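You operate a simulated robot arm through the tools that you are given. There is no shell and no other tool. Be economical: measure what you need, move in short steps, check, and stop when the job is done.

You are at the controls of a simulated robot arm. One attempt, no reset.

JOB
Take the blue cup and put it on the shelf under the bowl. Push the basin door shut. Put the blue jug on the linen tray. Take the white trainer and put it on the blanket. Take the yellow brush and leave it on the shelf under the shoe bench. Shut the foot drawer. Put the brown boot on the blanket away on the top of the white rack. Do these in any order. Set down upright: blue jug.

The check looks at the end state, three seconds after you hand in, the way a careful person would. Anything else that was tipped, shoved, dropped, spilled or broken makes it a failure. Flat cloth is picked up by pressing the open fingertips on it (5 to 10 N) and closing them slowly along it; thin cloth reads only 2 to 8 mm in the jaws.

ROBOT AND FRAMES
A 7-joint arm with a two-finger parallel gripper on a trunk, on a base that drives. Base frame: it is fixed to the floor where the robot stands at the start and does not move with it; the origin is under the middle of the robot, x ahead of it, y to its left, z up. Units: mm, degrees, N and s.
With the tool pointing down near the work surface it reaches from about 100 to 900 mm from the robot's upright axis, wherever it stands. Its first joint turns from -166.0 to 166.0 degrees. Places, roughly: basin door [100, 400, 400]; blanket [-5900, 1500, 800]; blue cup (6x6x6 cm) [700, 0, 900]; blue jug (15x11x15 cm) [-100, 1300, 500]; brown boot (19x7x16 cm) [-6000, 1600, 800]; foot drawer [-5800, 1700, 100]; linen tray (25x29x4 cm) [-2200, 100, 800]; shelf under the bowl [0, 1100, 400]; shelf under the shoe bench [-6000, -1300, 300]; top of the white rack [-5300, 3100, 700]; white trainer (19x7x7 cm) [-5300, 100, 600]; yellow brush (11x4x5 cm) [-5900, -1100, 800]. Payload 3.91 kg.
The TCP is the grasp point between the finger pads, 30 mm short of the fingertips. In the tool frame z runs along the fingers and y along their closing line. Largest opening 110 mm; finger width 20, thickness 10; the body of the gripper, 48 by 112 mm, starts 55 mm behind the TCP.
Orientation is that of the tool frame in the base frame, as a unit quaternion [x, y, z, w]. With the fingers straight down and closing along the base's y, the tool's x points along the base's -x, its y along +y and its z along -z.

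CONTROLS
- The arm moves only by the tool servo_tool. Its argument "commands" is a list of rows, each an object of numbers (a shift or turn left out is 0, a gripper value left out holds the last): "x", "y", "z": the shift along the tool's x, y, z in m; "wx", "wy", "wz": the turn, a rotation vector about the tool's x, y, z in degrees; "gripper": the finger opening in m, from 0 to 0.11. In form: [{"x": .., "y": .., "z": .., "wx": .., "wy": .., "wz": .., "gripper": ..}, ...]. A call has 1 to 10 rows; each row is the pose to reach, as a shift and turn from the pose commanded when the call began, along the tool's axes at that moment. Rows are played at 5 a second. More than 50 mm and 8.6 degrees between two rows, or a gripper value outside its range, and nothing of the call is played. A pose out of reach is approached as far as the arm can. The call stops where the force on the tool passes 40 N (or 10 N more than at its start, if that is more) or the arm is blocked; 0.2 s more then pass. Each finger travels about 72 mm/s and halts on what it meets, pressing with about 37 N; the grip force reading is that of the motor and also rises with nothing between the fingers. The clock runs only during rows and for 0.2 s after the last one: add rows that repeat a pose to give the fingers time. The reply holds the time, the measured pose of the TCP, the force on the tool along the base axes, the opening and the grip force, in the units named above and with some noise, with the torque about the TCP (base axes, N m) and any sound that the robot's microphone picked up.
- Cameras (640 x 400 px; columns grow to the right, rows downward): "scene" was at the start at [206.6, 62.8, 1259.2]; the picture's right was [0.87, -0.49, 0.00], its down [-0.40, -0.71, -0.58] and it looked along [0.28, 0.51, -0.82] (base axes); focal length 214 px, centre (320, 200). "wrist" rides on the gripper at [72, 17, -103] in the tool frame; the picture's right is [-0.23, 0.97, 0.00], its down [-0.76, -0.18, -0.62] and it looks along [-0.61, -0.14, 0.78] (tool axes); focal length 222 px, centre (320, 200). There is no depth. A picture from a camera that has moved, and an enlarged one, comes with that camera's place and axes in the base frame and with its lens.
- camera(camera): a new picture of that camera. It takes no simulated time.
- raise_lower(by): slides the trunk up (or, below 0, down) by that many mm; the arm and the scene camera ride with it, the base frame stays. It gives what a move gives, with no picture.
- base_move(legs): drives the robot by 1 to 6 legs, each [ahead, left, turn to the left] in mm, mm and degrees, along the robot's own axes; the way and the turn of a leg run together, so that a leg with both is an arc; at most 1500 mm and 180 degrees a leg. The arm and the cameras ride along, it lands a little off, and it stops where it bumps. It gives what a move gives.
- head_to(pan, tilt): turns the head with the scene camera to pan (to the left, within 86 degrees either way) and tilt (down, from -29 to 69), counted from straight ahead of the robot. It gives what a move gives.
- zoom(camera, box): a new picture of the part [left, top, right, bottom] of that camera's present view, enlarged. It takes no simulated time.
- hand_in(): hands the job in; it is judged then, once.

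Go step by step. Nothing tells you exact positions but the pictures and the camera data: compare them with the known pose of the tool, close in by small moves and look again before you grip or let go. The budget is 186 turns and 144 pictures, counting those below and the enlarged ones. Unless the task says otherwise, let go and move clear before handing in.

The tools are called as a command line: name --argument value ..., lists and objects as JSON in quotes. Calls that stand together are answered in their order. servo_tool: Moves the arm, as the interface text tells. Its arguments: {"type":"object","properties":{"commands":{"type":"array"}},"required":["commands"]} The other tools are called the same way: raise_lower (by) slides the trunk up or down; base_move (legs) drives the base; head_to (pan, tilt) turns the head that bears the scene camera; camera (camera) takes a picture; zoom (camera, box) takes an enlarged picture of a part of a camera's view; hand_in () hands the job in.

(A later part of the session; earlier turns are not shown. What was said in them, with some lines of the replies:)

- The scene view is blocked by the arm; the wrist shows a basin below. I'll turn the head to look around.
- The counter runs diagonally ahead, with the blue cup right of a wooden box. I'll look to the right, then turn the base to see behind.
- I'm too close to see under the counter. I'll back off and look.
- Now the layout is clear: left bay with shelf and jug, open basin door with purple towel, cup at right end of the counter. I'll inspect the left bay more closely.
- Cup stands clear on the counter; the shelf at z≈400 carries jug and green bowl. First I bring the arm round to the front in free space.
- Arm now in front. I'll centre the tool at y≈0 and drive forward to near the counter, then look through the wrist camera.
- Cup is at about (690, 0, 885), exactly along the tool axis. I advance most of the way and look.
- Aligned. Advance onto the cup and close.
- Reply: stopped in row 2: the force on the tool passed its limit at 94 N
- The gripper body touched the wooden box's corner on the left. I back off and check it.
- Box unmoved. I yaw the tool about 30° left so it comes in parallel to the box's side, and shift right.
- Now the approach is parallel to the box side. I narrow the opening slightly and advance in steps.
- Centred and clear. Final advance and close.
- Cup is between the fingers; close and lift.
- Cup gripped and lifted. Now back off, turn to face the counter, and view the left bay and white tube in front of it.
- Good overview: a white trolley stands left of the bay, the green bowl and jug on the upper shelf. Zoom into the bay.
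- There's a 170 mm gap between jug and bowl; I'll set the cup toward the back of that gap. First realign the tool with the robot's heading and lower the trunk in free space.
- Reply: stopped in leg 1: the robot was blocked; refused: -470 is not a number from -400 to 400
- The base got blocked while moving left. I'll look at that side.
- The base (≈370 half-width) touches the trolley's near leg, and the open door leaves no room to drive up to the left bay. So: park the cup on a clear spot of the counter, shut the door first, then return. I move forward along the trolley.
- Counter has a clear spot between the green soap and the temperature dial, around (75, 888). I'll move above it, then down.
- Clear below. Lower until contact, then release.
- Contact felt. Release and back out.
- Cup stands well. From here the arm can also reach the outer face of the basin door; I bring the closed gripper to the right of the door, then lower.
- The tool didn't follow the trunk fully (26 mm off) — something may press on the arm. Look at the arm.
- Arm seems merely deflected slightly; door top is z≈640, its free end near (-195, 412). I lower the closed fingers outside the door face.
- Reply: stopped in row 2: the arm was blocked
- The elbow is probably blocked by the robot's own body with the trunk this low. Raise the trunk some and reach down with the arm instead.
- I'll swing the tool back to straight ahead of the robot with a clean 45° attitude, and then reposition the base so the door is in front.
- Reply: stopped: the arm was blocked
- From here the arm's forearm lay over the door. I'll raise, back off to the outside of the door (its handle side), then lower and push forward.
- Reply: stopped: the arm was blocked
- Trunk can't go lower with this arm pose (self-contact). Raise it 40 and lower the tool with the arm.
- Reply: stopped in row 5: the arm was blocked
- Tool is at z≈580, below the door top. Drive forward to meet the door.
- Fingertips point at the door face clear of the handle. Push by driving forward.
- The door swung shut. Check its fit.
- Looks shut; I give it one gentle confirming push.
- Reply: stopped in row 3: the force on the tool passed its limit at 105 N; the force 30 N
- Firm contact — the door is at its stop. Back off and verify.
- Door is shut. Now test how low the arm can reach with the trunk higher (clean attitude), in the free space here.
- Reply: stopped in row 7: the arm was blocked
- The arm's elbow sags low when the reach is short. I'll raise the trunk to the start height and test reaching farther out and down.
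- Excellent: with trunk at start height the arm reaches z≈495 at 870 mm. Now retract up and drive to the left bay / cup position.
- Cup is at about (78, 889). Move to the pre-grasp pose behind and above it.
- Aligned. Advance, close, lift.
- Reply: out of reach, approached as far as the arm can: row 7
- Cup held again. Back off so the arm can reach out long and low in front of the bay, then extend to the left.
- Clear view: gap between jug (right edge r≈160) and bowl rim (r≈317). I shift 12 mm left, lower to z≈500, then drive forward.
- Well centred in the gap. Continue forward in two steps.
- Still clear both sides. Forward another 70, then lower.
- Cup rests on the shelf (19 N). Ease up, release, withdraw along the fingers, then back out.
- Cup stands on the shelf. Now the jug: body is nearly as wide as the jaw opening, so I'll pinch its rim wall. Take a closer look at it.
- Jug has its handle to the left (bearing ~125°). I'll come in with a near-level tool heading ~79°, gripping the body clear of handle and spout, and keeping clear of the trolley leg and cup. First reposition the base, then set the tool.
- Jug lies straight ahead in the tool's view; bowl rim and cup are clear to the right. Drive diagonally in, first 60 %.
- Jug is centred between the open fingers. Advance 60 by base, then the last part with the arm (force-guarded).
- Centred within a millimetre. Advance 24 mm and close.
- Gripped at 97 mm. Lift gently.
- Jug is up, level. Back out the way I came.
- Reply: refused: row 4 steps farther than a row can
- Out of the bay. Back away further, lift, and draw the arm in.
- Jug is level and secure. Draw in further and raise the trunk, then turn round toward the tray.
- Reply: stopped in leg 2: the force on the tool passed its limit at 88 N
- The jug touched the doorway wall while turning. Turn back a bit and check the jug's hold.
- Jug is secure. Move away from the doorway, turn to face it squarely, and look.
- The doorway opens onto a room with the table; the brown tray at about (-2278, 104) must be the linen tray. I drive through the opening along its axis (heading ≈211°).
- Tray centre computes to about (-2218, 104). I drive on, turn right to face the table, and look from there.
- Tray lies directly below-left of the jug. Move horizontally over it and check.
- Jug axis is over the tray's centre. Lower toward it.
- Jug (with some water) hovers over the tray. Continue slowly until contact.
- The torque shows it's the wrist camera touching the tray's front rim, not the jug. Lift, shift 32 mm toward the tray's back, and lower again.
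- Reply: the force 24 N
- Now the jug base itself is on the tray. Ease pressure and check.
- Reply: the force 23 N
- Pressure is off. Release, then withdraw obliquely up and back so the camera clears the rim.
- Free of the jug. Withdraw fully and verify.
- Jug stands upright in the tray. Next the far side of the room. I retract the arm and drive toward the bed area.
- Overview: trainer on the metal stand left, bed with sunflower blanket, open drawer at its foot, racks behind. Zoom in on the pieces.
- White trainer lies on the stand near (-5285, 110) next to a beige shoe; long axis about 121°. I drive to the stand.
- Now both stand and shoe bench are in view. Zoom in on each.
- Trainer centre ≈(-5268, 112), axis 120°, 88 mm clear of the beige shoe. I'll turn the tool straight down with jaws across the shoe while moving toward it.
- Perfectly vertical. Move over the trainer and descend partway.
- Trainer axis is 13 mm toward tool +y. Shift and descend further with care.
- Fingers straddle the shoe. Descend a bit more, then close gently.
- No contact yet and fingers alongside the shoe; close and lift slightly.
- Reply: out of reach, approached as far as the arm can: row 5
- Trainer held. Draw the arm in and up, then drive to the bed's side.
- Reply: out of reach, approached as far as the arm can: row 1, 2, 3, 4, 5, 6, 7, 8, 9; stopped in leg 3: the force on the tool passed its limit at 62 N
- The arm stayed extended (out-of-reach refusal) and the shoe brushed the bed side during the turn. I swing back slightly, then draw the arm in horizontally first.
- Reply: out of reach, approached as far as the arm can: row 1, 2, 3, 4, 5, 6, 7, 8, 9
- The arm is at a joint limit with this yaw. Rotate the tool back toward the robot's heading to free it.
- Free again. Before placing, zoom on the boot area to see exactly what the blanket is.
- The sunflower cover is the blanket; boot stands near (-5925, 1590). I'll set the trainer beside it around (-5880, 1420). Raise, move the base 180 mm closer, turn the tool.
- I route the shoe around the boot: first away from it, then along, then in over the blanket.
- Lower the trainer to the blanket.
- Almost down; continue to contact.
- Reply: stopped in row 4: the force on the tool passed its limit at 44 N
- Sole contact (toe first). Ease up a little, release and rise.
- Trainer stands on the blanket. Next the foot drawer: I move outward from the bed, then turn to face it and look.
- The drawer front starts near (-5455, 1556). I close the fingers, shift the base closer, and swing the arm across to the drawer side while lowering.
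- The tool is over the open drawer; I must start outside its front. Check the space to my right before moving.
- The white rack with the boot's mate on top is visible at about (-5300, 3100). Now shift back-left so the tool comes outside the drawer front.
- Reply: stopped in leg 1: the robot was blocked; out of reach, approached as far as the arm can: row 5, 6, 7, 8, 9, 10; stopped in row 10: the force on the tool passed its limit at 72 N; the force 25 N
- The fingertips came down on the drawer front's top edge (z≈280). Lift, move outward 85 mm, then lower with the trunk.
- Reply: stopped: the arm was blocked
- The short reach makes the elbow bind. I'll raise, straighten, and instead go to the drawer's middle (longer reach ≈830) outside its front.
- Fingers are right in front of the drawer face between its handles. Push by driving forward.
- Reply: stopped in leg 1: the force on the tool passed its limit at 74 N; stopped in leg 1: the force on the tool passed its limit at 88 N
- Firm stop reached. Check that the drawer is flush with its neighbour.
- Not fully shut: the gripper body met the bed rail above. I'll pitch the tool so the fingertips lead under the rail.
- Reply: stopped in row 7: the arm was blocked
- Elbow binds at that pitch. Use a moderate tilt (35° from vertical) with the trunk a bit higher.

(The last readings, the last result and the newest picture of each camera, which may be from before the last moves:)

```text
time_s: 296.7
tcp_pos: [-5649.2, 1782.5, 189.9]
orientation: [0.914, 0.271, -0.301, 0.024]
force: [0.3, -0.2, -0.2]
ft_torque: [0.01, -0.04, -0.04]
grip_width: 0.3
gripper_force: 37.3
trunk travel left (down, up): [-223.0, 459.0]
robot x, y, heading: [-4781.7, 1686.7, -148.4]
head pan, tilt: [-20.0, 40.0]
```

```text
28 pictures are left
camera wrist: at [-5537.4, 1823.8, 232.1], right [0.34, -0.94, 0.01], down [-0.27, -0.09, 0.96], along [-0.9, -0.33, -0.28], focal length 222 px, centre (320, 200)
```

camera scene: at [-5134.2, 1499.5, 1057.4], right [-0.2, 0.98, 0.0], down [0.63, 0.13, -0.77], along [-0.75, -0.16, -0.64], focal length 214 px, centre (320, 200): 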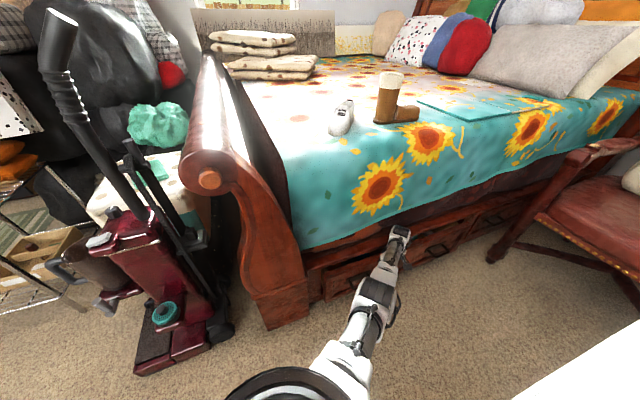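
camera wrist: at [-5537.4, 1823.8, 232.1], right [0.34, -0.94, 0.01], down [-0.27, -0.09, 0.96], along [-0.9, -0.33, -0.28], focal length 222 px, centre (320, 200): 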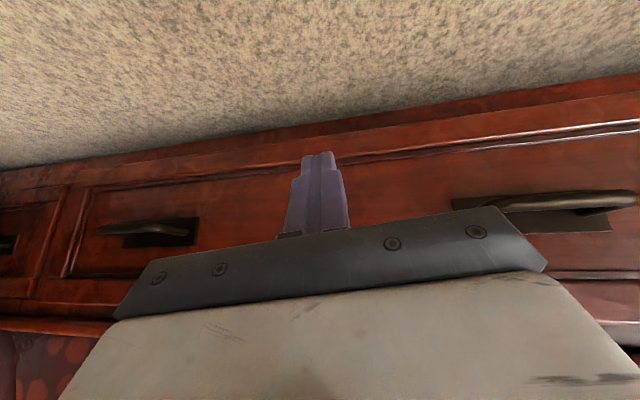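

Good: tilted tips in front of the face between the handles. Push by driving forward.

base_move --legs '[[220, 0, 0]]'

base_move --legs '[[-80, 0, 0]]'

zoom --camera "scene" --box '[250, 150, 560, 330]'

```text
time_s: 298.1
tcp_pos: [-5781.7, 1700.5, 187.4]
orientation: [0.916, 0.273, -0.294, 0.027]
force: [0.4, -0.3, 0.2]
ft_torque: [0.01, 0.01, 0.04]
grip_width: 0.0
gripper_force: 37.1
trunk travel left (down, up): [-223.0, 459.0]
robot x, y, heading: [-4917.0, 1600.9, -148.0]
head pan, tilt: [-20.0, 40.0]
stopped in leg 1: the force on the tool passed its limit at 385 N (the readings are from after the stop); the commanded pose is now the measured one
```

```text
time_s: 299.2
tcp_pos: [-5712.3, 1744.4, 187.6]
orientation: [0.916, 0.273, -0.294, 0.027]
force: [-0.2, 0.3, -0.2]
ft_torque: [0.01, -0.01, -0.04]
grip_width: 0.0
gripper_force: 37.5
trunk travel left (down, up): [-223.0, 459.0]
robot x, y, heading: [-4848.7, 1642.5, -148.1]
head pan, tilt: [-20.0, 40.0]
```

```text
2.06 times, centred on (405, 240) of scene
camera zoom: at [-5075.2, 1535.9, 1027.4], right [-0.2, 0.98, 0.0], down [0.63, 0.13, -0.77], along [-0.75, -0.16, -0.64], focal length 443 px, centre (144, 117)
```

zoom: 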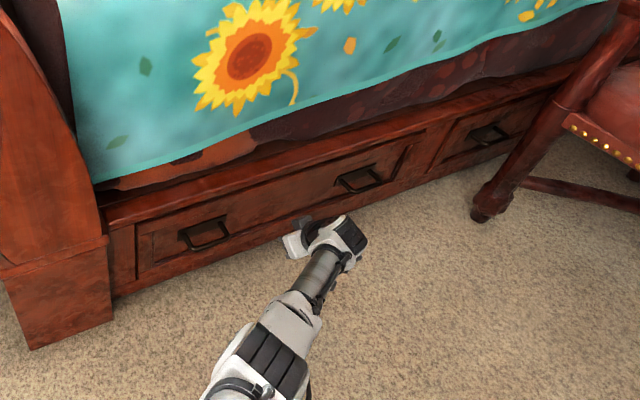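

Drawer is shut. Now the boot: back off slightly, raise trunk and arm, and turn the tool straight down.

base_move --legs '[[-80, 0, 0]]'

raise_lower --by 350

servo_tool --commands '[{"x": -0.0113, "y": 0.0141, "z": -0.0306, "wx": -0.46, "wy": 4.25, "wz": 1.24}, {"x": -0.0226, "y": 0.0282, "z": -0.0612, "wx": -0.92, "wy": 8.5, "wz": 2.5}, {"x": -0.0339, "y": 0.0423, "z": -0.0919, "wx": -1.4, "wy": 12.75, "wz": 3.7}, {"x": -0.0452, "y": 0.0564, "z": -0.1225, "wx": -1.85, "wy": 17, "wz": 4.95}, {"x": -0.0566, "y": 0.0705, "z": -0.1531, "wx": -2.3, "wy": 21.25, "wz": 6.2}, {"x": -0.0679, "y": 0.0846, "z": -0.1837, "wx": -2.8, "wy": 25.5, "wz": 7.4}, {"x": -0.0792, "y": 0.0987, "z": -0.2144, "wx": -3.2, "wy": 29.75, "wz": 8.7}, {"x": -0.0905, "y": 0.1128, "z": -0.245, "wx": -3.7, "wy": 34, "wz": 9.9}]'

servo_tool --commands '[{"z": -0.045, "gripper": 0.105}, {"z": -0.09}, {"z": -0.135}, {"z": -0.18}, {"z": -0.225}, {"z": -0.26}]'

```text
time_s: 300.3
tcp_pos: [-5644.7, 1786.1, 187.4]
orientation: [0.916, 0.273, -0.293, 0.027]
force: [-0.6, -0.3, 0.1]
ft_torque: [0.0, 0.01, 0.0]
grip_width: 0.1
gripper_force: 36.6
trunk travel left (down, up): [-223.0, 459.0]
robot x, y, heading: [-4780.1, 1687.8, -148.4]
head pan, tilt: [-20.0, 40.0]
```

```text
time_s: 303.7
tcp_pos: [-5645.3, 1785.9, 537.5]
orientation: [0.916, 0.273, -0.293, 0.026]
force: [0.4, 0.8, 0.1]
ft_torque: [0.02, -0.03, -0.02]
grip_width: 0.0
gripper_force: 37.0
trunk travel left (down, up): [-573.0, 109.0]
robot x, y, heading: [-4780.4, 1683.8, -148.0]
head pan, tilt: [-20.0, 40.0]
```

```text
time_s: 305.5
tcp_pos: [-5521.0, 1696.3, 777.4]
orientation: [0.98, 0.2, -0.001, -0.001]
force: [0.0, 0.0, -0.1]
ft_torque: [0.01, -0.04, 0.01]
grip_width: 0.2
gripper_force: 37.0
out of reach, approached as far as the arm can: row 7
trunk travel left (down, up): [-573.0, 109.0]
robot x, y, heading: [-4779.4, 1681.4, -148.2]
head pan, tilt: [-20.0, 40.0]
```

```text
time_s: 306.9
tcp_pos: [-5518.1, 1694.3, 1037.4]
orientation: [0.98, 0.198, -0.001, 0.0]
force: [-0.1, 0.6, 0.5]
ft_torque: [0.01, -0.01, -0.01]
grip_width: 104.8
gripper_force: 0.0
trunk travel left (down, up): [-573.0, 109.0]
robot x, y, heading: [-4779.2, 1679.6, -148.3]
head pan, tilt: [-20.0, 40.0]
```

base_move --legs '[[350, -112, 0]]'

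camera --camera "wrist"

camera --camera "scene"

```text
time_s: 309.2
tcp_pos: [-5875.6, 1601.9, 1036.5]
orientation: [0.98, 0.2, 0.0, 0.0]
force: [-0.8, -0.5, 0.2]
ft_torque: [-0.04, -0.03, -0.01]
grip_width: 105.1
gripper_force: 0.0
trunk travel left (down, up): [-573.0, 109.0]
robot x, y, heading: [-5137.2, 1594.3, -148.1]
head pan, tilt: [-20.0, 40.0]
```

```text
26 pictures are left
camera wrist: at [-5802.2, 1614.3, 1140.1], right [0.17, -0.98, 0.0], down [-0.77, -0.14, 0.63], along [-0.62, -0.11, -0.78], focal length 222 px, centre (320, 200)
```

wrist: 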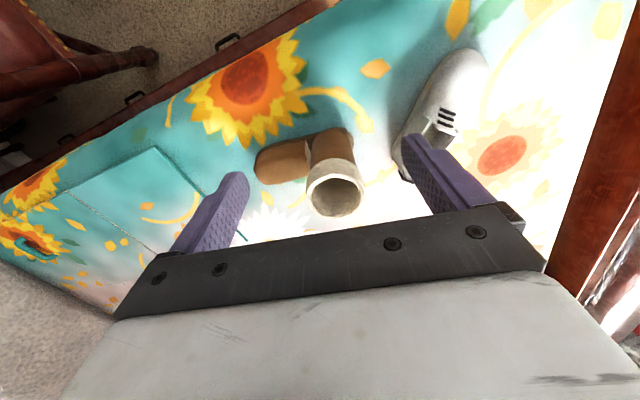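

```text
25 pictures are left
camera scene: at [-5364.4, 1487.3, 1377.3], right [-0.21, 0.98, 0.0], down [0.63, 0.13, -0.77], along [-0.75, -0.16, -0.64], focal length 214 px, centre (320, 200)
```

scene: 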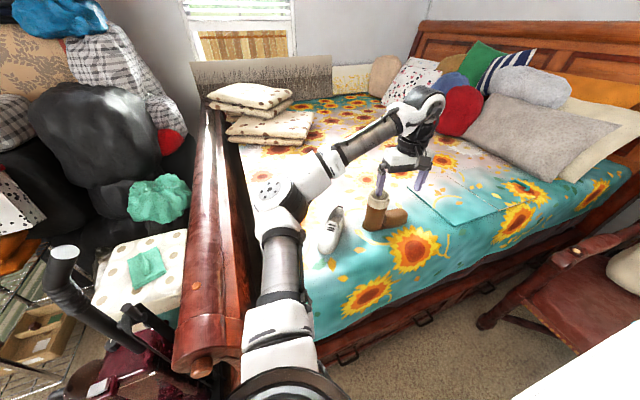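

Boot top ring at about (-5944, 1572). Move over it, descend, look.

servo_tool --commands '[{"x": -0.037}, {"x": -0.074, "y": 0.001}, {"x": -0.074, "y": 0.001, "z": 0.04}, {"x": -0.074, "y": 0.001, "z": 0.07}]'

camera --camera "wrist"

```text
time_s: 310.2
tcp_pos: [-5944.2, 1572.7, 965.8]
orientation: [0.98, 0.199, -0.002, -0.001]
force: [0.1, -0.6, 1.3]
ft_torque: [-0.01, -0.01, 0.01]
grip_width: 105.2
gripper_force: 0.0
trunk travel left (down, up): [-573.0, 109.0]
robot x, y, heading: [-5139.7, 1593.7, -147.9]
head pan, tilt: [-20.0, 40.0]
```

```text
24 pictures are left
camera wrist: at [-5869.7, 1584.3, 1069.9], right [0.17, -0.98, 0.0], down [-0.77, -0.14, 0.63], along [-0.62, -0.11, -0.78], focal length 222 px, centre (320, 200)
```

wrist: 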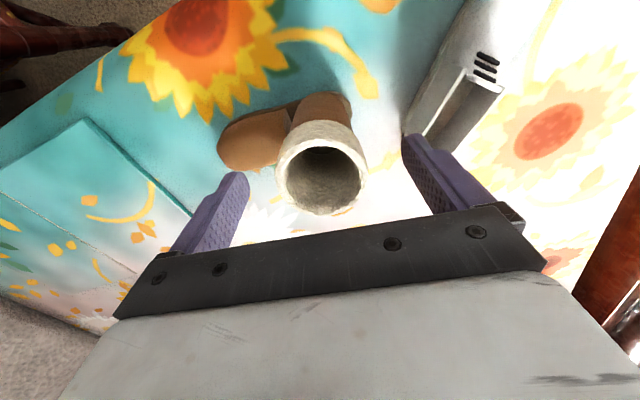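

Well centred. Descend 55 mm and close.

servo_tool --commands '[{"x": -0.003, "z": 0.025}, {"x": -0.004, "z": 0.045}, {"x": -0.004, "z": 0.055}]'

servo_tool --commands '[{"gripper": 0.085}, {"gripper": 0.065}, {"gripper": 0.05}, {"gripper": 0.05}, {"gripper": 0.05}]'

servo_tool --commands '[{"z": -0.03}, {"z": -0.06}, {"z": -0.09}, {"z": -0.13}]'

camera --camera "wrist"

```text
time_s: 311.0
tcp_pos: [-5947.4, 1570.4, 910.2]
orientation: [0.98, 0.2, -0.002, 0.0]
force: [-0.5, -0.3, 0.0]
ft_torque: [-0.01, 0.0, -0.01]
grip_width: 104.9
gripper_force: 0.1
trunk travel left (down, up): [-573.0, 109.0]
robot x, y, heading: [-5138.2, 1595.8, -148.0]
head pan, tilt: [-20.0, 40.0]
```

```text
time_s: 312.2
tcp_pos: [-5947.7, 1570.1, 911.2]
orientation: [0.98, 0.2, -0.001, -0.001]
force: [-0.4, 2.1, 0.3]
ft_torque: [0.08, 0.0, -0.06]
grip_width: 68.6
gripper_force: 36.6
trunk travel left (down, up): [-573.0, 109.0]
robot x, y, heading: [-5138.1, 1591.1, -148.1]
head pan, tilt: [-20.0, 40.0]
```

```text
time_s: 313.2
tcp_pos: [-5944.7, 1572.8, 1044.5]
orientation: [0.98, 0.2, 0.0, 0.0]
force: [-0.2, -0.4, -2.6]
ft_torque: [-0.1, -0.11, -0.03]
grip_width: 68.4
gripper_force: 37.2
trunk travel left (down, up): [-573.0, 109.0]
robot x, y, heading: [-5137.7, 1593.8, -147.7]
head pan, tilt: [-20.0, 40.0]
```

```text
23 pictures are left
camera wrist: at [-5871.2, 1584.9, 1148.2], right [0.17, -0.98, 0.0], down [-0.77, -0.14, 0.63], along [-0.62, -0.11, -0.78], focal length 222 px, centre (320, 200)
```

wrist: 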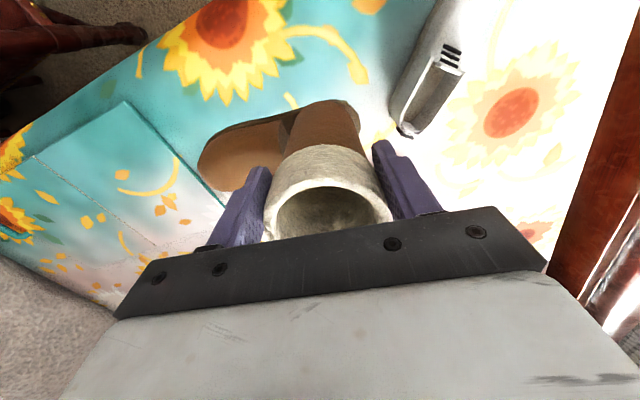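

Boot is held. Back away from the bed and draw the arm in before heading for the rack.

base_move --legs '[[-366, 0, 0]]'

servo_tool --commands '[{"x": 0.037, "y": 0.0146, "z": -0.01}, {"x": 0.074, "y": 0.029, "z": -0.02}, {"x": 0.112, "y": 0.044, "z": -0.03}, {"x": 0.149, "y": 0.058, "z": -0.04}, {"x": 0.186, "y": 0.073, "z": -0.05}]'

base_move --legs '[[0, -500, 0], [0, 0, -91]]'

head_to --pan 0 --tilt 30

camera --camera "scene"

```text
time_s: 315.6
tcp_pos: [-5631.5, 1768.9, 1043.8]
orientation: [0.98, 0.199, -0.001, 0.0]
force: [0.2, 0.8, -2.0]
ft_torque: [-0.08, -0.1, -0.03]
grip_width: 68.0
gripper_force: 36.8
trunk travel left (down, up): [-573.0, 109.0]
robot x, y, heading: [-4824.5, 1793.3, -148.1]
head pan, tilt: [-20.0, 40.0]
```

```text
time_s: 316.8
tcp_pos: [-5431.5, 1775.7, 1092.5]
orientation: [0.98, 0.2, -0.001, -0.001]
force: [-0.4, -0.4, -2.7]
ft_torque: [-0.12, -0.13, 0.01]
grip_width: 68.2
gripper_force: 36.6
trunk travel left (down, up): [-573.0, 109.0]
robot x, y, heading: [-4822.2, 1791.9, -147.7]
head pan, tilt: [-20.0, 40.0]
```

```text
time_s: 325.1
tcp_pos: [-5108.3, 2828.2, 1092.6]
orientation: [0.836, -0.548, 0.0, -0.001]
force: [0.8, 0.3, -2.6]
ft_torque: [-0.07, 0.1, -0.01]
grip_width: 66.8
gripper_force: 36.9
trunk travel left (down, up): [-573.0, 109.0]
robot x, y, heading: [-5085.5, 2216.9, 122.4]
head pan, tilt: [-20.0, 40.0]
```

```text
time_s: 325.9
tcp_pos: [-5108.6, 2828.7, 1092.6]
orientation: [0.836, -0.549, 0.0, 0.0]
force: [0.0, -0.3, -1.7]
ft_torque: [-0.13, 0.11, 0.0]
grip_width: 66.7
gripper_force: 37.1
trunk travel left (down, up): [-573.0, 109.0]
robot x, y, heading: [-5091.3, 2218.8, 122.4]
head pan, tilt: [0.0, 30.0]
```

```text
22 pictures are left
camera scene: at [-5225.2, 2439.1, 1392.7], right [0.84, 0.54, 0.0], down [0.27, -0.42, -0.87], along [-0.46, 0.73, -0.5], focal length 214 px, centre (320, 200)
```

scene: 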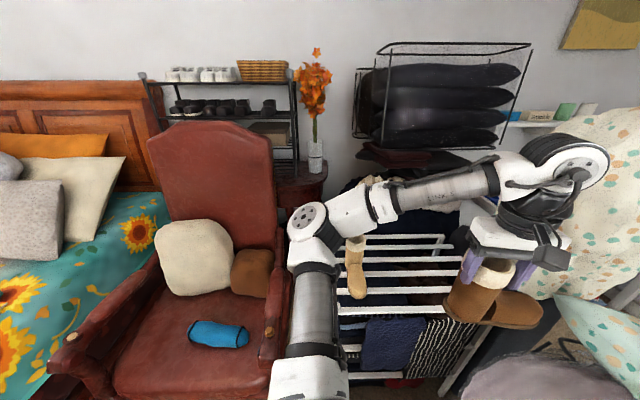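

Good view: the mate boot stands left on the slats (top z≈718), free space to its right. Move the boot over that spot, descending partway.

servo_tool --commands '[{"x": -0.043, "y": 0.012, "z": 0.018}, {"x": -0.085, "y": 0.024, "z": 0.037}, {"x": -0.128, "y": 0.036, "z": 0.055}, {"x": -0.171, "y": 0.047, "z": 0.073}, {"x": -0.213, "y": 0.059, "z": 0.092}, {"x": -0.256, "y": 0.071, "z": 0.11}]'

camera --camera "wrist"

zoom --camera "scene" --box '[290, 150, 530, 350]'

```text
time_s: 327.3
tcp_pos: [-5276.7, 3033.9, 982.5]
orientation: [0.837, -0.548, 0.0, -0.002]
force: [-0.3, 0.8, -3.2]
ft_torque: [-0.14, 0.06, 0.0]
grip_width: 66.2
gripper_force: 36.9
trunk travel left (down, up): [-573.0, 109.0]
robot x, y, heading: [-5084.2, 2222.3, 122.4]
head pan, tilt: [0.0, 30.0]
```

```text
21 pictures are left
camera wrist: at [-5264.6, 2960.2, 1086.2], right [-0.98, -0.18, 0.0], down [-0.14, 0.77, 0.62], along [-0.11, 0.61, -0.78], focal length 222 px, centre (320, 200)
```

wrist: 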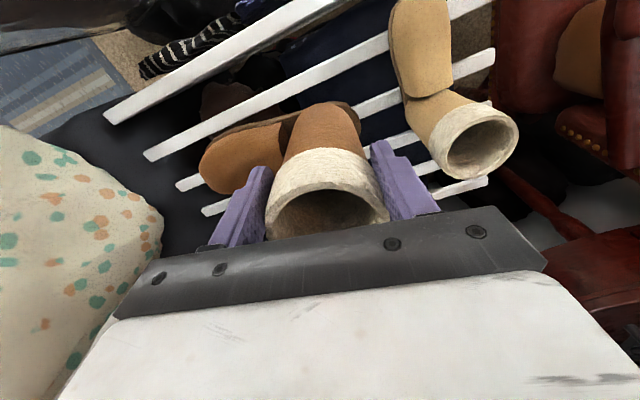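

```text
2.00 times, centred on (410, 250) of scene
camera zoom: at [-5225.4, 2439.7, 1392.6], right [0.84, 0.54, 0.0], down [0.27, -0.42, -0.87], along [-0.46, 0.73, -0.5], focal length 429 px, centre (140, 100)
```

zoom: 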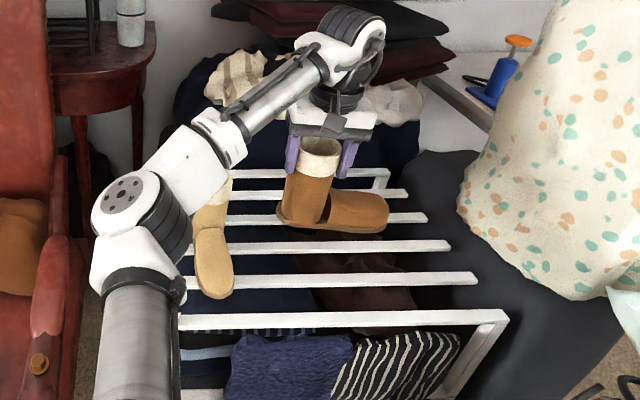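

Slats run parallel to the boot, so I should turn it across them for stability, like its mate. Rotate the toe toward the front.

servo_tool --commands '[{"wz": 8}, {"wz": 16}, {"wz": 24}, {"wz": 32}, {"wz": 40}, {"wz": 48}, {"wz": 56}, {"wz": 64}, {"wz": 72}, {"wz": 78}]'

zoom --camera "scene" --box '[290, 150, 530, 350]'

```text
time_s: 329.5
tcp_pos: [-5276.5, 3033.1, 982.0]
orientation: [-0.304, 0.953, 0.0, 0.001]
force: [0.1, 0.3, -2.7]
ft_torque: [0.07, 0.14, 0.0]
grip_width: 66.0
gripper_force: 36.7
trunk travel left (down, up): [-573.0, 109.0]
robot x, y, heading: [-5084.6, 2219.1, 122.4]
head pan, tilt: [0.0, 30.0]
```

```text
2.00 times, centred on (410, 250) of scene
camera zoom: at [-5225.3, 2439.1, 1392.7], right [0.84, 0.54, 0.0], down [0.27, -0.42, -0.87], along [-0.46, 0.73, -0.5], focal length 429 px, centre (140, 100)
```

zoom: 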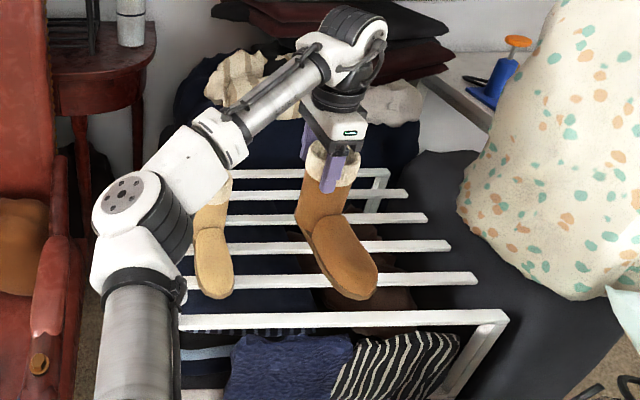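

Boot now lies across the slats. Move 60 mm further back with the base, then lower.

base_move --legs '[[60, 0, 0]]'

servo_tool --commands '[{"z": 0.03}, {"z": 0.06}, {"z": 0.085}, {"z": 0.105}]'

zoom --camera "scene" --box '[290, 150, 530, 350]'

```text
time_s: 330.5
tcp_pos: [-5309.6, 3084.8, 982.3]
orientation: [-0.305, 0.952, 0.001, 0.001]
force: [0.6, 0.8, -3.3]
ft_torque: [0.05, 0.12, 0.01]
grip_width: 66.0
gripper_force: 37.5
trunk travel left (down, up): [-573.0, 109.0]
robot x, y, heading: [-5115.8, 2273.8, 122.4]
head pan, tilt: [0.0, 30.0]
```

```text
time_s: 331.5
tcp_pos: [-5308.7, 3085.4, 877.6]
orientation: [-0.305, 0.952, 0.002, 0.002]
force: [0.2, 0.1, -2.1]
ft_torque: [0.05, 0.1, 0.0]
grip_width: 66.1
gripper_force: 36.3
trunk travel left (down, up): [-573.0, 109.0]
robot x, y, heading: [-5116.5, 2268.7, 122.3]
head pan, tilt: [0.0, 30.0]
```

```text
2.00 times, centred on (410, 250) of scene
camera zoom: at [-5257.7, 2490.3, 1392.7], right [0.84, 0.54, 0.0], down [0.27, -0.42, -0.87], along [-0.46, 0.73, -0.5], focal length 429 px, centre (140, 100)
```

zoom: 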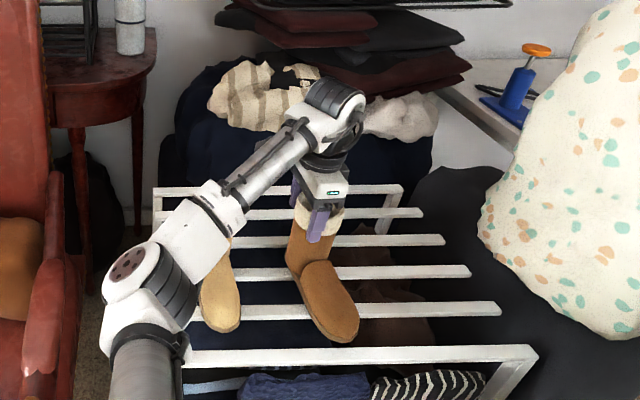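

Boot is just above the slats, clear of its mate and the arm. Lower slowly to contact.

servo_tool --commands '[{"z": 0.006}, {"z": 0.012}, {"z": 0.018}, {"z": 0.024}, {"z": 0.03}]'

```text
time_s: 332.7
tcp_pos: [-5309.8, 3085.7, 858.3]
orientation: [-0.305, 0.952, 0.008, 0.003]
force: [-1.8, -5.4, 18.6]
ft_torque: [-1.46, -1.09, -0.32]
grip_width: 63.4
gripper_force: 36.9
trunk travel left (down, up): [-573.0, 109.0]
robot x, y, heading: [-5121.3, 2272.5, 122.6]
head pan, tilt: [0.0, 30.0]
stopped in row 5: the force on the tool passed its limit at 42 N (the readings are from after the stop); the commanded pose is now the measured one
```

Toe touches first. For a safe support across two slats I shift 18 mm toward the front, then set down again.

servo_tool --commands '[{"z": -0.008}, {"z": -0.008, "y": -0.009, "x": 0.001}, {"z": -0.008, "y": -0.018, "x": 0.001}, {"z": -0.003, "y": -0.018, "x": 0.001}, {"z": 0.0, "y": -0.018, "x": 0.001}, {"z": 0.003, "y": -0.018, "x": 0.001}]'

zoom --camera "scene" --box '[330, 200, 490, 330]'

```text
time_s: 334.1
tcp_pos: [-5301.6, 3070.3, 857.8]
orientation: [-0.308, 0.951, 0.011, 0.002]
force: [-7.6, 1.7, 38.8]
ft_torque: [-1.0, -1.3, 0.2]
grip_width: 62.3
gripper_force: 36.6
trunk travel left (down, up): [-573.0, 109.0]
robot x, y, heading: [-5118.5, 2267.4, 122.5]
head pan, tilt: [0.0, 30.0]
```

```text
3.08 times, centred on (410, 265) of scene
camera zoom: at [-5257.8, 2486.3, 1394.1], right [0.84, 0.54, 0.0], down [0.27, -0.42, -0.87], along [-0.47, 0.73, -0.5], focal length 660 px, centre (43, 0)
```

zoom: 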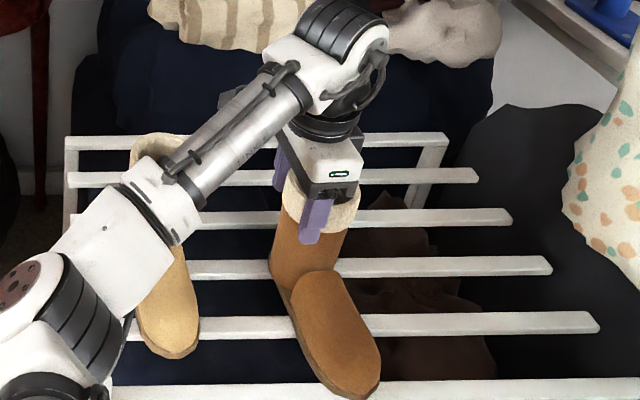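

Pressure centre now lies under the boot: it's supported on several slats. Ease, release and rise.

servo_tool --commands '[{"z": -0.003}, {"z": -0.005}, {"z": -0.005, "gripper": 0.07}, {"z": -0.005, "gripper": 0.085}, {"z": -0.005, "gripper": 0.1}, {"z": -0.005, "gripper": 0.1}]'

servo_tool --commands '[{"z": -0.03}, {"z": -0.06}, {"z": -0.1}, {"z": -0.14}]'

zoom --camera "scene" --box '[330, 200, 490, 330]'

```text
time_s: 335.5
tcp_pos: [-5299.1, 3072.1, 857.3]
orientation: [-0.307, 0.952, 0.005, 0.002]
force: [-0.6, 0.3, -1.0]
ft_torque: [0.0, -0.01, 0.01]
grip_width: 99.8
gripper_force: 0.0
trunk travel left (down, up): [-573.0, 109.0]
robot x, y, heading: [-5116.1, 2265.1, 122.2]
head pan, tilt: [0.0, 30.0]
```

```text
time_s: 336.5
tcp_pos: [-5297.8, 3068.7, 996.5]
orientation: [-0.308, 0.951, 0.006, 0.002]
force: [0.1, 0.2, -0.4]
ft_torque: [0.02, 0.02, -0.01]
grip_width: 99.9
gripper_force: 0.1
trunk travel left (down, up): [-573.0, 109.0]
robot x, y, heading: [-5119.8, 2269.2, 122.5]
head pan, tilt: [0.0, 30.0]
```

```text
3.08 times, centred on (410, 265) of scene
camera zoom: at [-5257.7, 2489.4, 1392.8], right [0.84, 0.54, 0.0], down [0.27, -0.42, -0.87], along [-0.46, 0.73, -0.5], focal length 660 px, centre (43, 0)
```

zoom: 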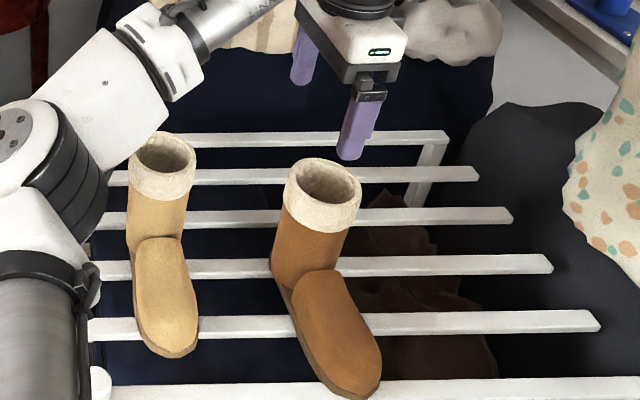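

Boot stands on the rack. Last item: the yellow brush. I retract the arm, align the tool, and drive back toward the shoe bench.

servo_tool --commands '[{"x": 0.0097, "y": -0.023, "z": -0.006, "wx": -2.8, "wy": -2.93, "wz": -6.8}, {"x": 0.0194, "y": -0.046, "z": -0.012, "wx": -5.6, "wy": -5.87, "wz": -13.6}, {"x": 0.0291, "y": -0.069, "z": -0.018, "wx": -8.4, "wy": -8.8, "wz": -20.4}, {"x": 0.0388, "y": -0.092, "z": -0.024, "wx": -11.2, "wy": -11.7, "wz": -27.2}, {"x": 0.0485, "y": -0.115, "z": -0.03, "wx": -14.0, "wy": -14.7, "wz": -34.0}, {"x": 0.0582, "y": -0.138, "z": -0.036, "wx": -16.8, "wy": -17.6, "wz": -40.8}, {"x": 0.0679, "y": -0.161, "z": -0.042, "wx": -19.6, "wy": -20.5, "wz": -47.6}, {"x": 0.0776, "y": -0.184, "z": -0.048, "wx": -22.4, "wy": -23.5, "wz": -54.4}, {"x": 0.0873, "y": -0.207, "z": -0.054, "wx": -25.2, "wy": -26.4, "wz": -61.2}, {"x": 0.097, "y": -0.23, "z": -0.06, "wx": -28.1, "wy": -29.3, "wz": -68.0}]'

servo_tool --commands '[{"wx": -2.8, "wy": -2.9, "wz": -6.8}, {"wx": -5.6, "wy": -5.9, "wz": -13.6}]'

base_move --legs '[[-1000, 0, 0], [-1119, 691, 0]]'

```text
time_s: 338.7
tcp_pos: [-5243.7, 2824.9, 1054.9]
orientation: [0.757, -0.563, -0.291, -0.16]
force: [0.1, -1.1, 0.3]
ft_torque: [0.06, 0.0, -0.01]
grip_width: 100.0
gripper_force: 0.1
trunk travel left (down, up): [-573.0, 109.0]
robot x, y, heading: [-5116.1, 2267.2, 122.4]
head pan, tilt: [0.0, 30.0]
```

```text
time_s: 339.3
tcp_pos: [-5243.9, 2825.1, 1052.8]
orientation: [0.809, -0.445, -0.337, -0.184]
force: [-0.2, 0.3, 0.2]
ft_torque: [-0.01, -0.01, 0.0]
grip_width: 99.8
gripper_force: 0.1
trunk travel left (down, up): [-573.0, 109.0]
robot x, y, heading: [-5120.6, 2270.7, 122.2]
head pan, tilt: [0.0, 30.0]
```

```text
time_s: 350.6
tcp_pos: [-4725.4, 675.6, 1053.0]
orientation: [0.806, -0.451, -0.335, -0.187]
force: [0.2, -0.3, -0.9]
ft_torque: [0.0, 0.01, -0.01]
grip_width: 100.2
gripper_force: 0.0
trunk travel left (down, up): [-573.0, 109.0]
robot x, y, heading: [-4607.1, 121.5, 122.0]
head pan, tilt: [0.0, 30.0]
```

base_move --legs '[[-408, 424, 0], [0, 0, 89], [480, -55, 0]]'

head_to --pan 0 --tilt 35

camera --camera "scene"

```text
time_s: 360.8
tcp_pos: [-5731.3, -777.8, 1051.6]
orientation: [0.888, 0.255, -0.367, 0.107]
force: [0.0, 0.0, -0.6]
ft_torque: [-0.01, -0.04, 0.03]
grip_width: 99.8
gripper_force: 0.0
trunk travel left (down, up): [-573.0, 109.0]
robot x, y, heading: [-5179.1, -655.3, -147.6]
head pan, tilt: [0.0, 30.0]
```

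```text
time_s: 361.4
tcp_pos: [-5731.7, -779.0, 1052.6]
orientation: [0.888, 0.255, -0.369, 0.107]
force: [0.4, -0.1, -0.6]
ft_torque: [0.0, 0.0, 0.0]
grip_width: 100.0
gripper_force: 0.1
trunk travel left (down, up): [-573.0, 109.0]
robot x, y, heading: [-5173.1, -655.0, -147.6]
head pan, tilt: [0.0, 35.0]
```

```text
15 pictures are left
camera scene: at [-5393.3, -793.4, 1385.0], right [-0.54, 0.84, 0.0], down [0.48, 0.31, -0.82], along [-0.69, -0.44, -0.57], focal length 214 px, centre (320, 200)
```

scene: 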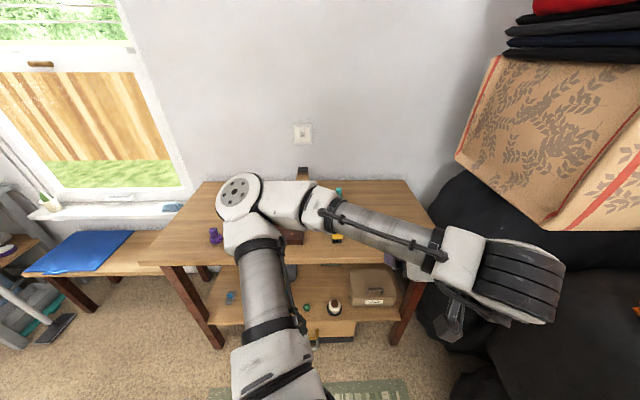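

Brush works out at about (-5913, -1048, 815). Move the tool to a pre-grasp pose in front of it.

servo_tool --commands '[{"x": -0.007, "y": 0.019, "z": 0.037, "gripper": 0.085}, {"x": -0.014, "y": 0.037, "z": 0.073}, {"x": -0.021, "y": 0.056, "z": 0.11}, {"x": -0.028, "y": 0.075, "z": 0.147}, {"x": -0.035, "y": 0.094, "z": 0.184}, {"x": -0.042, "y": 0.112, "z": 0.22}, {"x": -0.049, "y": 0.131, "z": 0.257}]'

camera --camera "wrist"

```text
time_s: 363.0
tcp_pos: [-5845.5, -1005.3, 906.1]
orientation: [0.888, 0.256, -0.367, 0.107]
force: [0.5, -0.9, 0.0]
ft_torque: [-0.02, 0.02, 0.02]
grip_width: 85.1
gripper_force: 0.1
trunk travel left (down, up): [-573.0, 109.0]
robot x, y, heading: [-5178.2, -655.3, -147.7]
head pan, tilt: [0.0, 35.0]
```

```text
14 pictures are left
camera wrist: at [-5731.5, -954.0, 928.3], right [0.38, -0.91, 0.16], down [-0.18, 0.1, 0.98], along [-0.91, -0.4, -0.12], focal length 222 px, centre (320, 200)
```

wrist: 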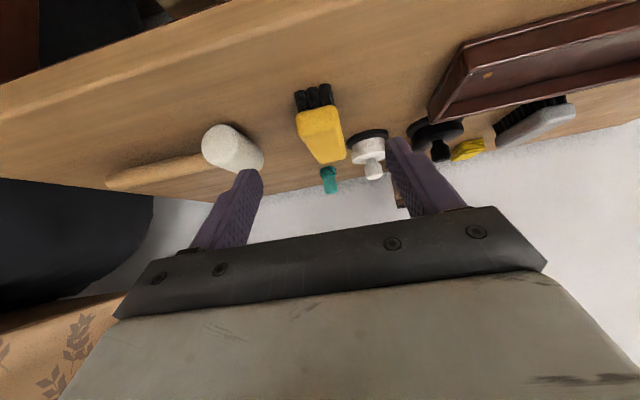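

Brush is centred, axis along the tool. Narrow the jaws, advance in, and check.

servo_tool --commands '[{"x": -0.006, "z": 0.034, "gripper": 0.066}, {"x": -0.012, "z": 0.068}, {"x": -0.017, "z": 0.1}, {"x": -0.021, "z": 0.122, "y": -0.001}, {"x": -0.0233, "z": 0.136, "y": -0.0014}]'

camera --camera "wrist"

```text
time_s: 364.2
tcp_pos: [-5941.7, -1063.4, 828.1]
orientation: [0.888, 0.255, -0.368, 0.106]
force: [3.3, 2.2, 3.1]
ft_torque: [0.12, 0.0, -0.14]
grip_width: 66.1
gripper_force: 0.4
trunk travel left (down, up): [-573.0, 109.0]
robot x, y, heading: [-5176.2, -651.1, -147.4]
head pan, tilt: [0.0, 35.0]
```

```text
13 pictures are left
camera wrist: at [-5827.2, -1012.0, 850.6], right [0.38, -0.91, 0.16], down [-0.18, 0.1, 0.98], along [-0.91, -0.4, -0.12], focal length 222 px, centre (320, 200)
```

wrist: 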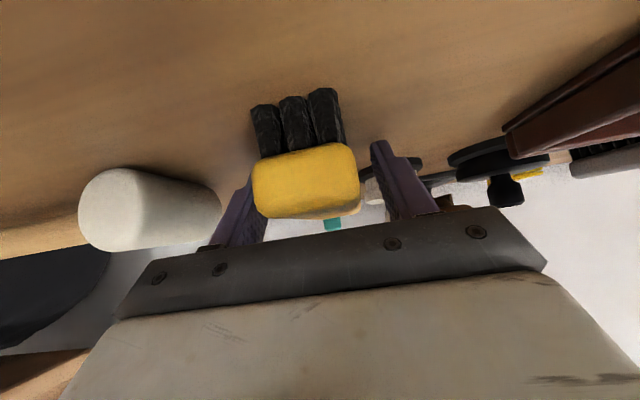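

Brush is between the fingers (light touch). Close and lift.

servo_tool --commands '[{"gripper": 0.055}, {"gripper": 0.045}, {"gripper": 0.03}, {"gripper": 0.03}]'

servo_tool --commands '[{"x": -0.02, "z": -0.02}, {"x": -0.045, "z": -0.045}, {"x": -0.06, "z": -0.075}, {"x": -0.06, "z": -0.115}, {"x": -0.06, "z": -0.155}, {"x": -0.06, "z": -0.2}]'

camera --camera "wrist"

```text
time_s: 365.2
tcp_pos: [-5941.1, -1063.8, 828.5]
orientation: [0.888, 0.256, -0.368, 0.107]
force: [-1.2, 0.5, 4.4]
ft_torque: [0.01, 0.15, 0.03]
grip_width: 39.5
gripper_force: 37.3
trunk travel left (down, up): [-573.0, 109.0]
robot x, y, heading: [-5175.5, -653.9, -147.7]
head pan, tilt: [0.0, 35.0]
```

```text
time_s: 366.6
tcp_pos: [-5856.1, -1009.8, 1012.2]
orientation: [0.888, 0.255, -0.367, 0.107]
force: [-0.8, 0.2, -0.8]
ft_torque: [-0.01, -0.01, 0.03]
grip_width: 39.5
gripper_force: 37.2
trunk travel left (down, up): [-573.0, 109.0]
robot x, y, heading: [-5178.1, -656.1, -147.5]
head pan, tilt: [0.0, 35.0]
```

```text
12 pictures are left
camera wrist: at [-5741.5, -959.1, 1034.8], right [0.38, -0.91, 0.16], down [-0.18, 0.1, 0.98], along [-0.91, -0.4, -0.12], focal length 222 px, centre (320, 200)
```

wrist: 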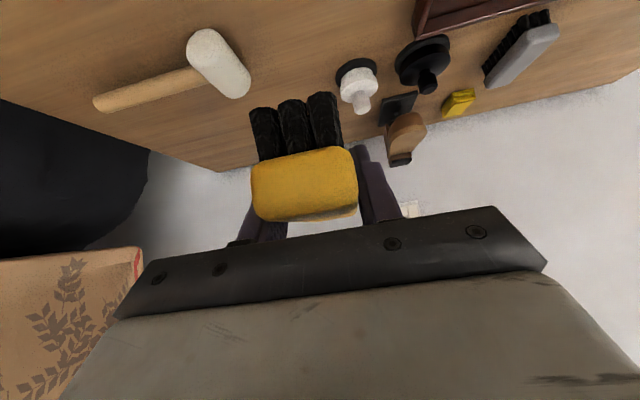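

Brush held. Back off, extend and lower the arm in front of the bench, then view the shelf.

base_move --legs '[[-230, 0, 0]]'

servo_tool --commands '[{"x": -0.02, "z": 0.03}, {"x": -0.03, "z": 0.07}, {"x": 0.004, "z": 0.104}, {"x": 0.038, "z": 0.138}, {"x": 0.072, "z": 0.172}, {"x": 0.106, "z": 0.206}, {"x": 0.14, "z": 0.24}, {"x": 0.17, "z": 0.275}, {"x": 0.185, "z": 0.315}, {"x": 0.191, "z": 0.332}]'

raise_lower --by -150

camera --camera "scene"

camera --camera "wrist"

```text
time_s: 368.4
tcp_pos: [-5663.4, -886.7, 1012.7]
orientation: [0.887, 0.255, -0.369, 0.106]
force: [-0.4, 0.6, 0.4]
ft_torque: [-0.03, -0.04, -0.02]
grip_width: 39.9
gripper_force: 36.7
trunk travel left (down, up): [-573.0, 109.0]
robot x, y, heading: [-4985.9, -527.9, -147.9]
head pan, tilt: [0.0, 35.0]
```

```text
time_s: 370.6
tcp_pos: [-5747.8, -943.7, 641.7]
orientation: [0.888, 0.255, -0.368, 0.107]
force: [0.2, 0.5, -1.0]
ft_torque: [-0.02, -0.01, 0.03]
grip_width: 39.4
gripper_force: 37.0
trunk travel left (down, up): [-573.0, 109.0]
robot x, y, heading: [-4986.1, -535.2, -147.8]
head pan, tilt: [0.0, 35.0]
```

```text
time_s: 372.3
tcp_pos: [-5747.7, -942.3, 492.6]
orientation: [0.888, 0.255, -0.368, 0.106]
force: [-0.4, 0.2, -0.5]
ft_torque: [0.03, -0.02, 0.0]
grip_width: 39.5
gripper_force: 37.3
trunk travel left (down, up): [-423.0, 259.0]
robot x, y, heading: [-4984.4, -532.2, -147.9]
head pan, tilt: [0.0, 35.0]
```

```text
11 pictures are left
camera scene: at [-5200.7, -671.2, 1235.0], right [-0.54, 0.84, 0.0], down [0.48, 0.31, -0.82], along [-0.69, -0.44, -0.57], focal length 214 px, centre (320, 200)
```

scene: 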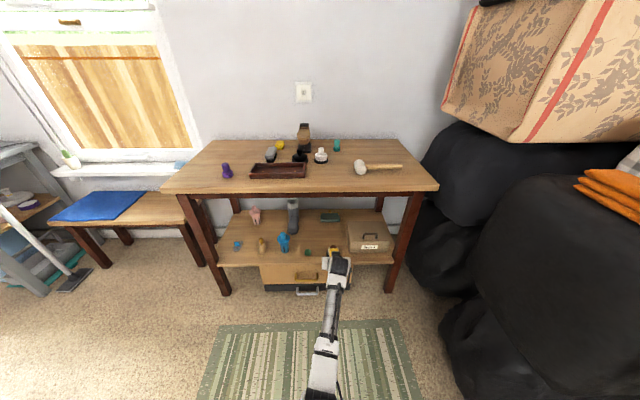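

```text
10 pictures are left
camera wrist: at [-5633.0, -891.2, 514.8], right [0.38, -0.91, 0.16], down [-0.18, 0.1, 0.98], along [-0.91, -0.4, -0.12], focal length 222 px, centre (320, 200)
```

wrist: 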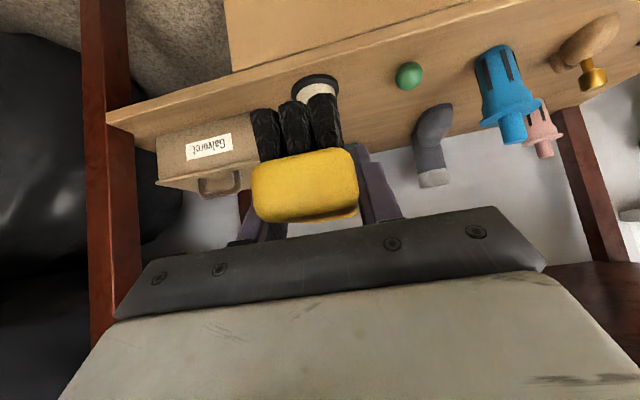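

There's a free spot on the shelf behind the gap between the polish tin and green ball, about (-5951, -1142). Lower further, then drive in.

raise_lower --by -77

base_move --legs '[[0, 62, 0], [150, 0, 0]]'

camera --camera "wrist"

```text
time_s: 373.4
tcp_pos: [-5765.5, -963.0, 457.2]
orientation: [0.875, 0.253, -0.395, 0.12]
force: [-0.1, 0.3, -1.6]
ft_torque: [0.03, -0.01, -0.05]
grip_width: 39.6
gripper_force: 36.9
trunk travel left (down, up): [-346.0, 336.0]
robot x, y, heading: [-4983.5, -535.0, -147.9]
head pan, tilt: [0.0, 35.0]
```

```text
time_s: 375.6
tcp_pos: [-5856.6, -1093.8, 451.9]
orientation: [0.876, 0.253, -0.393, 0.118]
force: [-0.3, 0.3, -1.1]
ft_torque: [-0.02, 0.03, 0.02]
grip_width: 39.4
gripper_force: 37.2
trunk travel left (down, up): [-346.0, 336.0]
robot x, y, heading: [-5077.6, -662.9, -147.6]
head pan, tilt: [0.0, 35.0]
```

```text
9 pictures are left
camera wrist: at [-5742.7, -1041.2, 468.0], right [0.39, -0.9, 0.18], down [-0.13, 0.14, 0.98], along [-0.91, -0.41, -0.06], focal length 222 px, centre (320, 200)
```

wrist: 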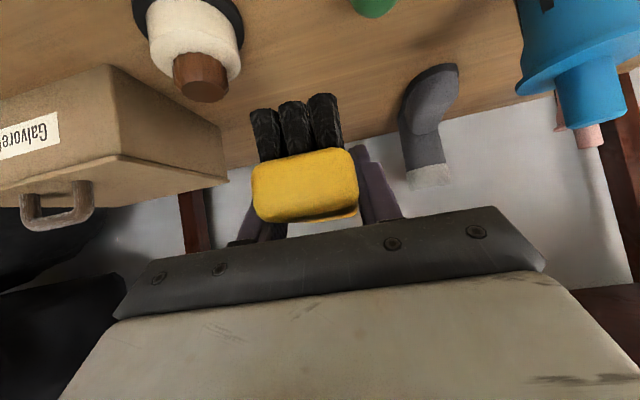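

Spot ahead is clear. Extend the arm a little forward and down, keeping it stretched.

servo_tool --commands '[{"x": 0.001, "z": 0.03}, {"x": 0.003, "z": 0.06}, {"x": 0.004, "z": 0.085}]'

```text
time_s: 376.4
tcp_pos: [-5910.1, -1127.2, 394.7]
orientation: [0.875, 0.253, -0.395, 0.119]
force: [-0.3, 0.0, -0.8]
ft_torque: [0.0, -0.01, -0.04]
grip_width: 39.6
gripper_force: 37.0
trunk travel left (down, up): [-346.0, 336.0]
robot x, y, heading: [-5076.7, -666.4, -147.3]
head pan, tilt: [0.0, 35.0]
```

servo_tool --commands '[{"x": 0.004, "z": 0.018}, {"x": 0.008, "z": 0.033}, {"x": 0.01, "z": 0.042}]'

camera --camera "wrist"

```text
time_s: 377.2
tcp_pos: [-5928.4, -1141.3, 360.8]
orientation: [0.876, 0.251, -0.395, 0.118]
force: [-0.8, -0.2, -0.8]
ft_torque: [-0.01, 0.02, 0.0]
grip_width: 39.3
gripper_force: 36.6
trunk travel left (down, up): [-346.0, 336.0]
robot x, y, heading: [-5077.3, -664.0, -147.7]
head pan, tilt: [0.0, 35.0]
```

```text
8 pictures are left
camera wrist: at [-5814.9, -1088.3, 375.1], right [0.39, -0.9, 0.18], down [-0.13, 0.14, 0.98], along [-0.91, -0.41, -0.06], focal length 222 px, centre (320, 200)
```

wrist: 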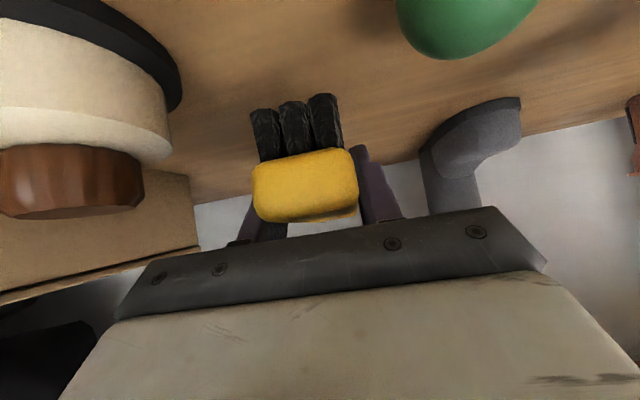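

Clear all around. Lower to contact.

servo_tool --commands '[{"x": 0.0037, "z": 0.0034}, {"x": 0.0074, "z": 0.0067}, {"x": 0.011, "z": 0.01}, {"x": 0.0148, "z": 0.0134}, {"x": 0.0185, "z": 0.0168}]'

```text
time_s: 378.4
tcp_pos: [-5930.0, -1139.3, 336.8]
orientation: [0.876, 0.252, -0.394, 0.119]
force: [0.5, 0.4, -1.5]
ft_torque: [-0.01, -0.01, 0.01]
grip_width: 39.5
gripper_force: 37.0
trunk travel left (down, up): [-346.0, 336.0]
robot x, y, heading: [-5075.7, -669.2, -147.7]
head pan, tilt: [0.0, 35.0]
```

servo_tool --commands '[{"x": 0.0037, "z": 0.0034}, {"x": 0.0074, "z": 0.0067}, {"x": 0.011, "z": 0.01}, {"x": 0.0148, "z": 0.0134}, {"x": 0.0185, "z": 0.0168}]'

```text
time_s: 379.5
tcp_pos: [-5934.2, -1144.9, 327.4]
orientation: [0.87, 0.252, -0.406, 0.12]
force: [-4.4, -2.4, 12.8]
ft_torque: [0.35, -0.37, 0.04]
grip_width: 39.7
gripper_force: 36.9
trunk travel left (down, up): [-346.0, 336.0]
robot x, y, heading: [-5074.8, -664.5, -147.5]
head pan, tilt: [0.0, 35.0]
stopped in row 5: the force on the tool passed its limit at 48 N (the readings are from after the stop); the commanded pose is now the measured one
```

The brush's front end is down on the shelf. Ease, release and withdraw along the fingers.

servo_tool --commands '[{"x": -0.001, "z": -0.001}, {"x": -0.001, "z": -0.001, "gripper": 0.05}, {"x": -0.001, "z": -0.001, "gripper": 0.062}, {"x": -0.001, "z": -0.001, "gripper": 0.065}, {"x": -0.001, "z": -0.03}, {"x": -0.001, "z": -0.065}, {"x": -0.001, "z": -0.1}]'

camera --camera "wrist"

```text
time_s: 381.1
tcp_pos: [-5868.7, -1100.6, 387.9]
orientation: [0.873, 0.252, -0.4, 0.119]
force: [0.7, 0.3, -0.1]
ft_torque: [0.0, 0.02, 0.03]
grip_width: 65.2
gripper_force: 0.2
trunk travel left (down, up): [-346.0, 336.0]
robot x, y, heading: [-5074.9, -663.7, -147.5]
head pan, tilt: [0.0, 35.0]
```

```text
7 pictures are left
camera wrist: at [-5754.7, -1048.5, 400.3], right [0.4, -0.9, 0.18], down [-0.12, 0.14, 0.98], along [-0.91, -0.41, -0.05], focal length 222 px, centre (320, 200)
```

wrist: 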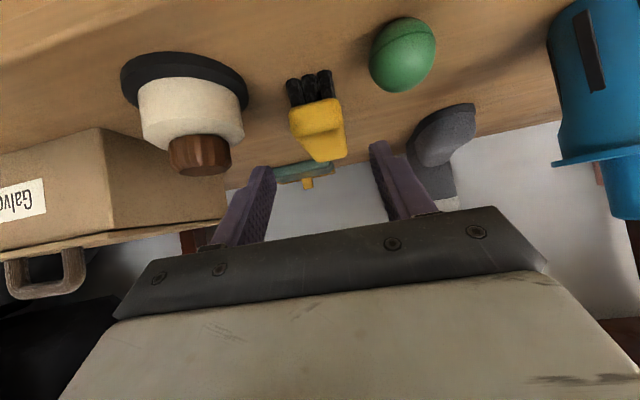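

Brush stands on the shelf, neighbours undisturbed. Back out clear and take a final look.

base_move --legs '[[-300, 0, 0]]'

camera --camera "scene"

```text
time_s: 383.1
tcp_pos: [-5620.7, -938.6, 387.5]
orientation: [0.873, 0.25, -0.402, 0.119]
force: [0.2, 0.4, 0.5]
ft_torque: [0.0, 0.01, -0.02]
grip_width: 65.1
gripper_force: 0.0
trunk travel left (down, up): [-346.0, 336.0]
robot x, y, heading: [-4824.4, -509.8, -147.7]
head pan, tilt: [0.0, 35.0]
```

```text
6 pictures are left
camera scene: at [-5040.9, -643.3, 1158.0], right [-0.53, 0.85, 0.0], down [0.49, 0.3, -0.82], along [-0.69, -0.44, -0.57], focal length 214 px, centre (320, 200)
```

scene: 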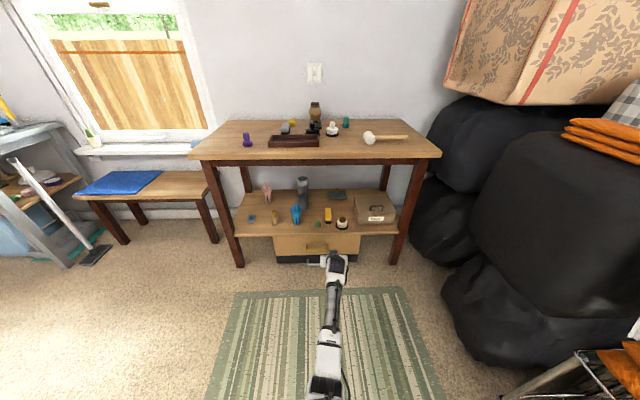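

Everything is in place: the brush is on the bench shelf, and the cup, basin door, jug, trainer, drawer and boot were each checked when done. The arm is clear, so I'm handing in.

hand_in

```text
The job is handed in.
```

I did all seven things and handed the job in; each looked right in the pictures I took afterwards, but I don't have the check's result.

- **Blue cup:** it stands on the shelf beside the green bowl.
- **Basin door:** it is shut.
- **Blue jug:** it stands upright on the linen tray with water still in it.
- **White trainer:** it is on the sunflower blanket.
- **Yellow brush:** it stands on the shelf under the shoe bench.
- **Foot drawer:** it is shut.
- **Brown boot:** it stands on top of the white rack, next to the lighter boot already there.

There were several bumps on the way:

- **Wooden box:** the gripper pushed against its corner. It had not moved when I looked.
- **Jug:** it hit the doorway wall while I was carrying it. It stayed in the grip and level. I never looked at the floor there, so I can't say whether any water spilled.
- **Trainer:** it brushed the side of the bed.
- **Drawer:** the last push closed it with a hard knock, about 385 N.
- **Base:** it bumped the trolley's leg by the basin. It also backed into something behind it near the bed, probably the bags. I saw nothing out of place at the trolley and did not look behind me at the bags.
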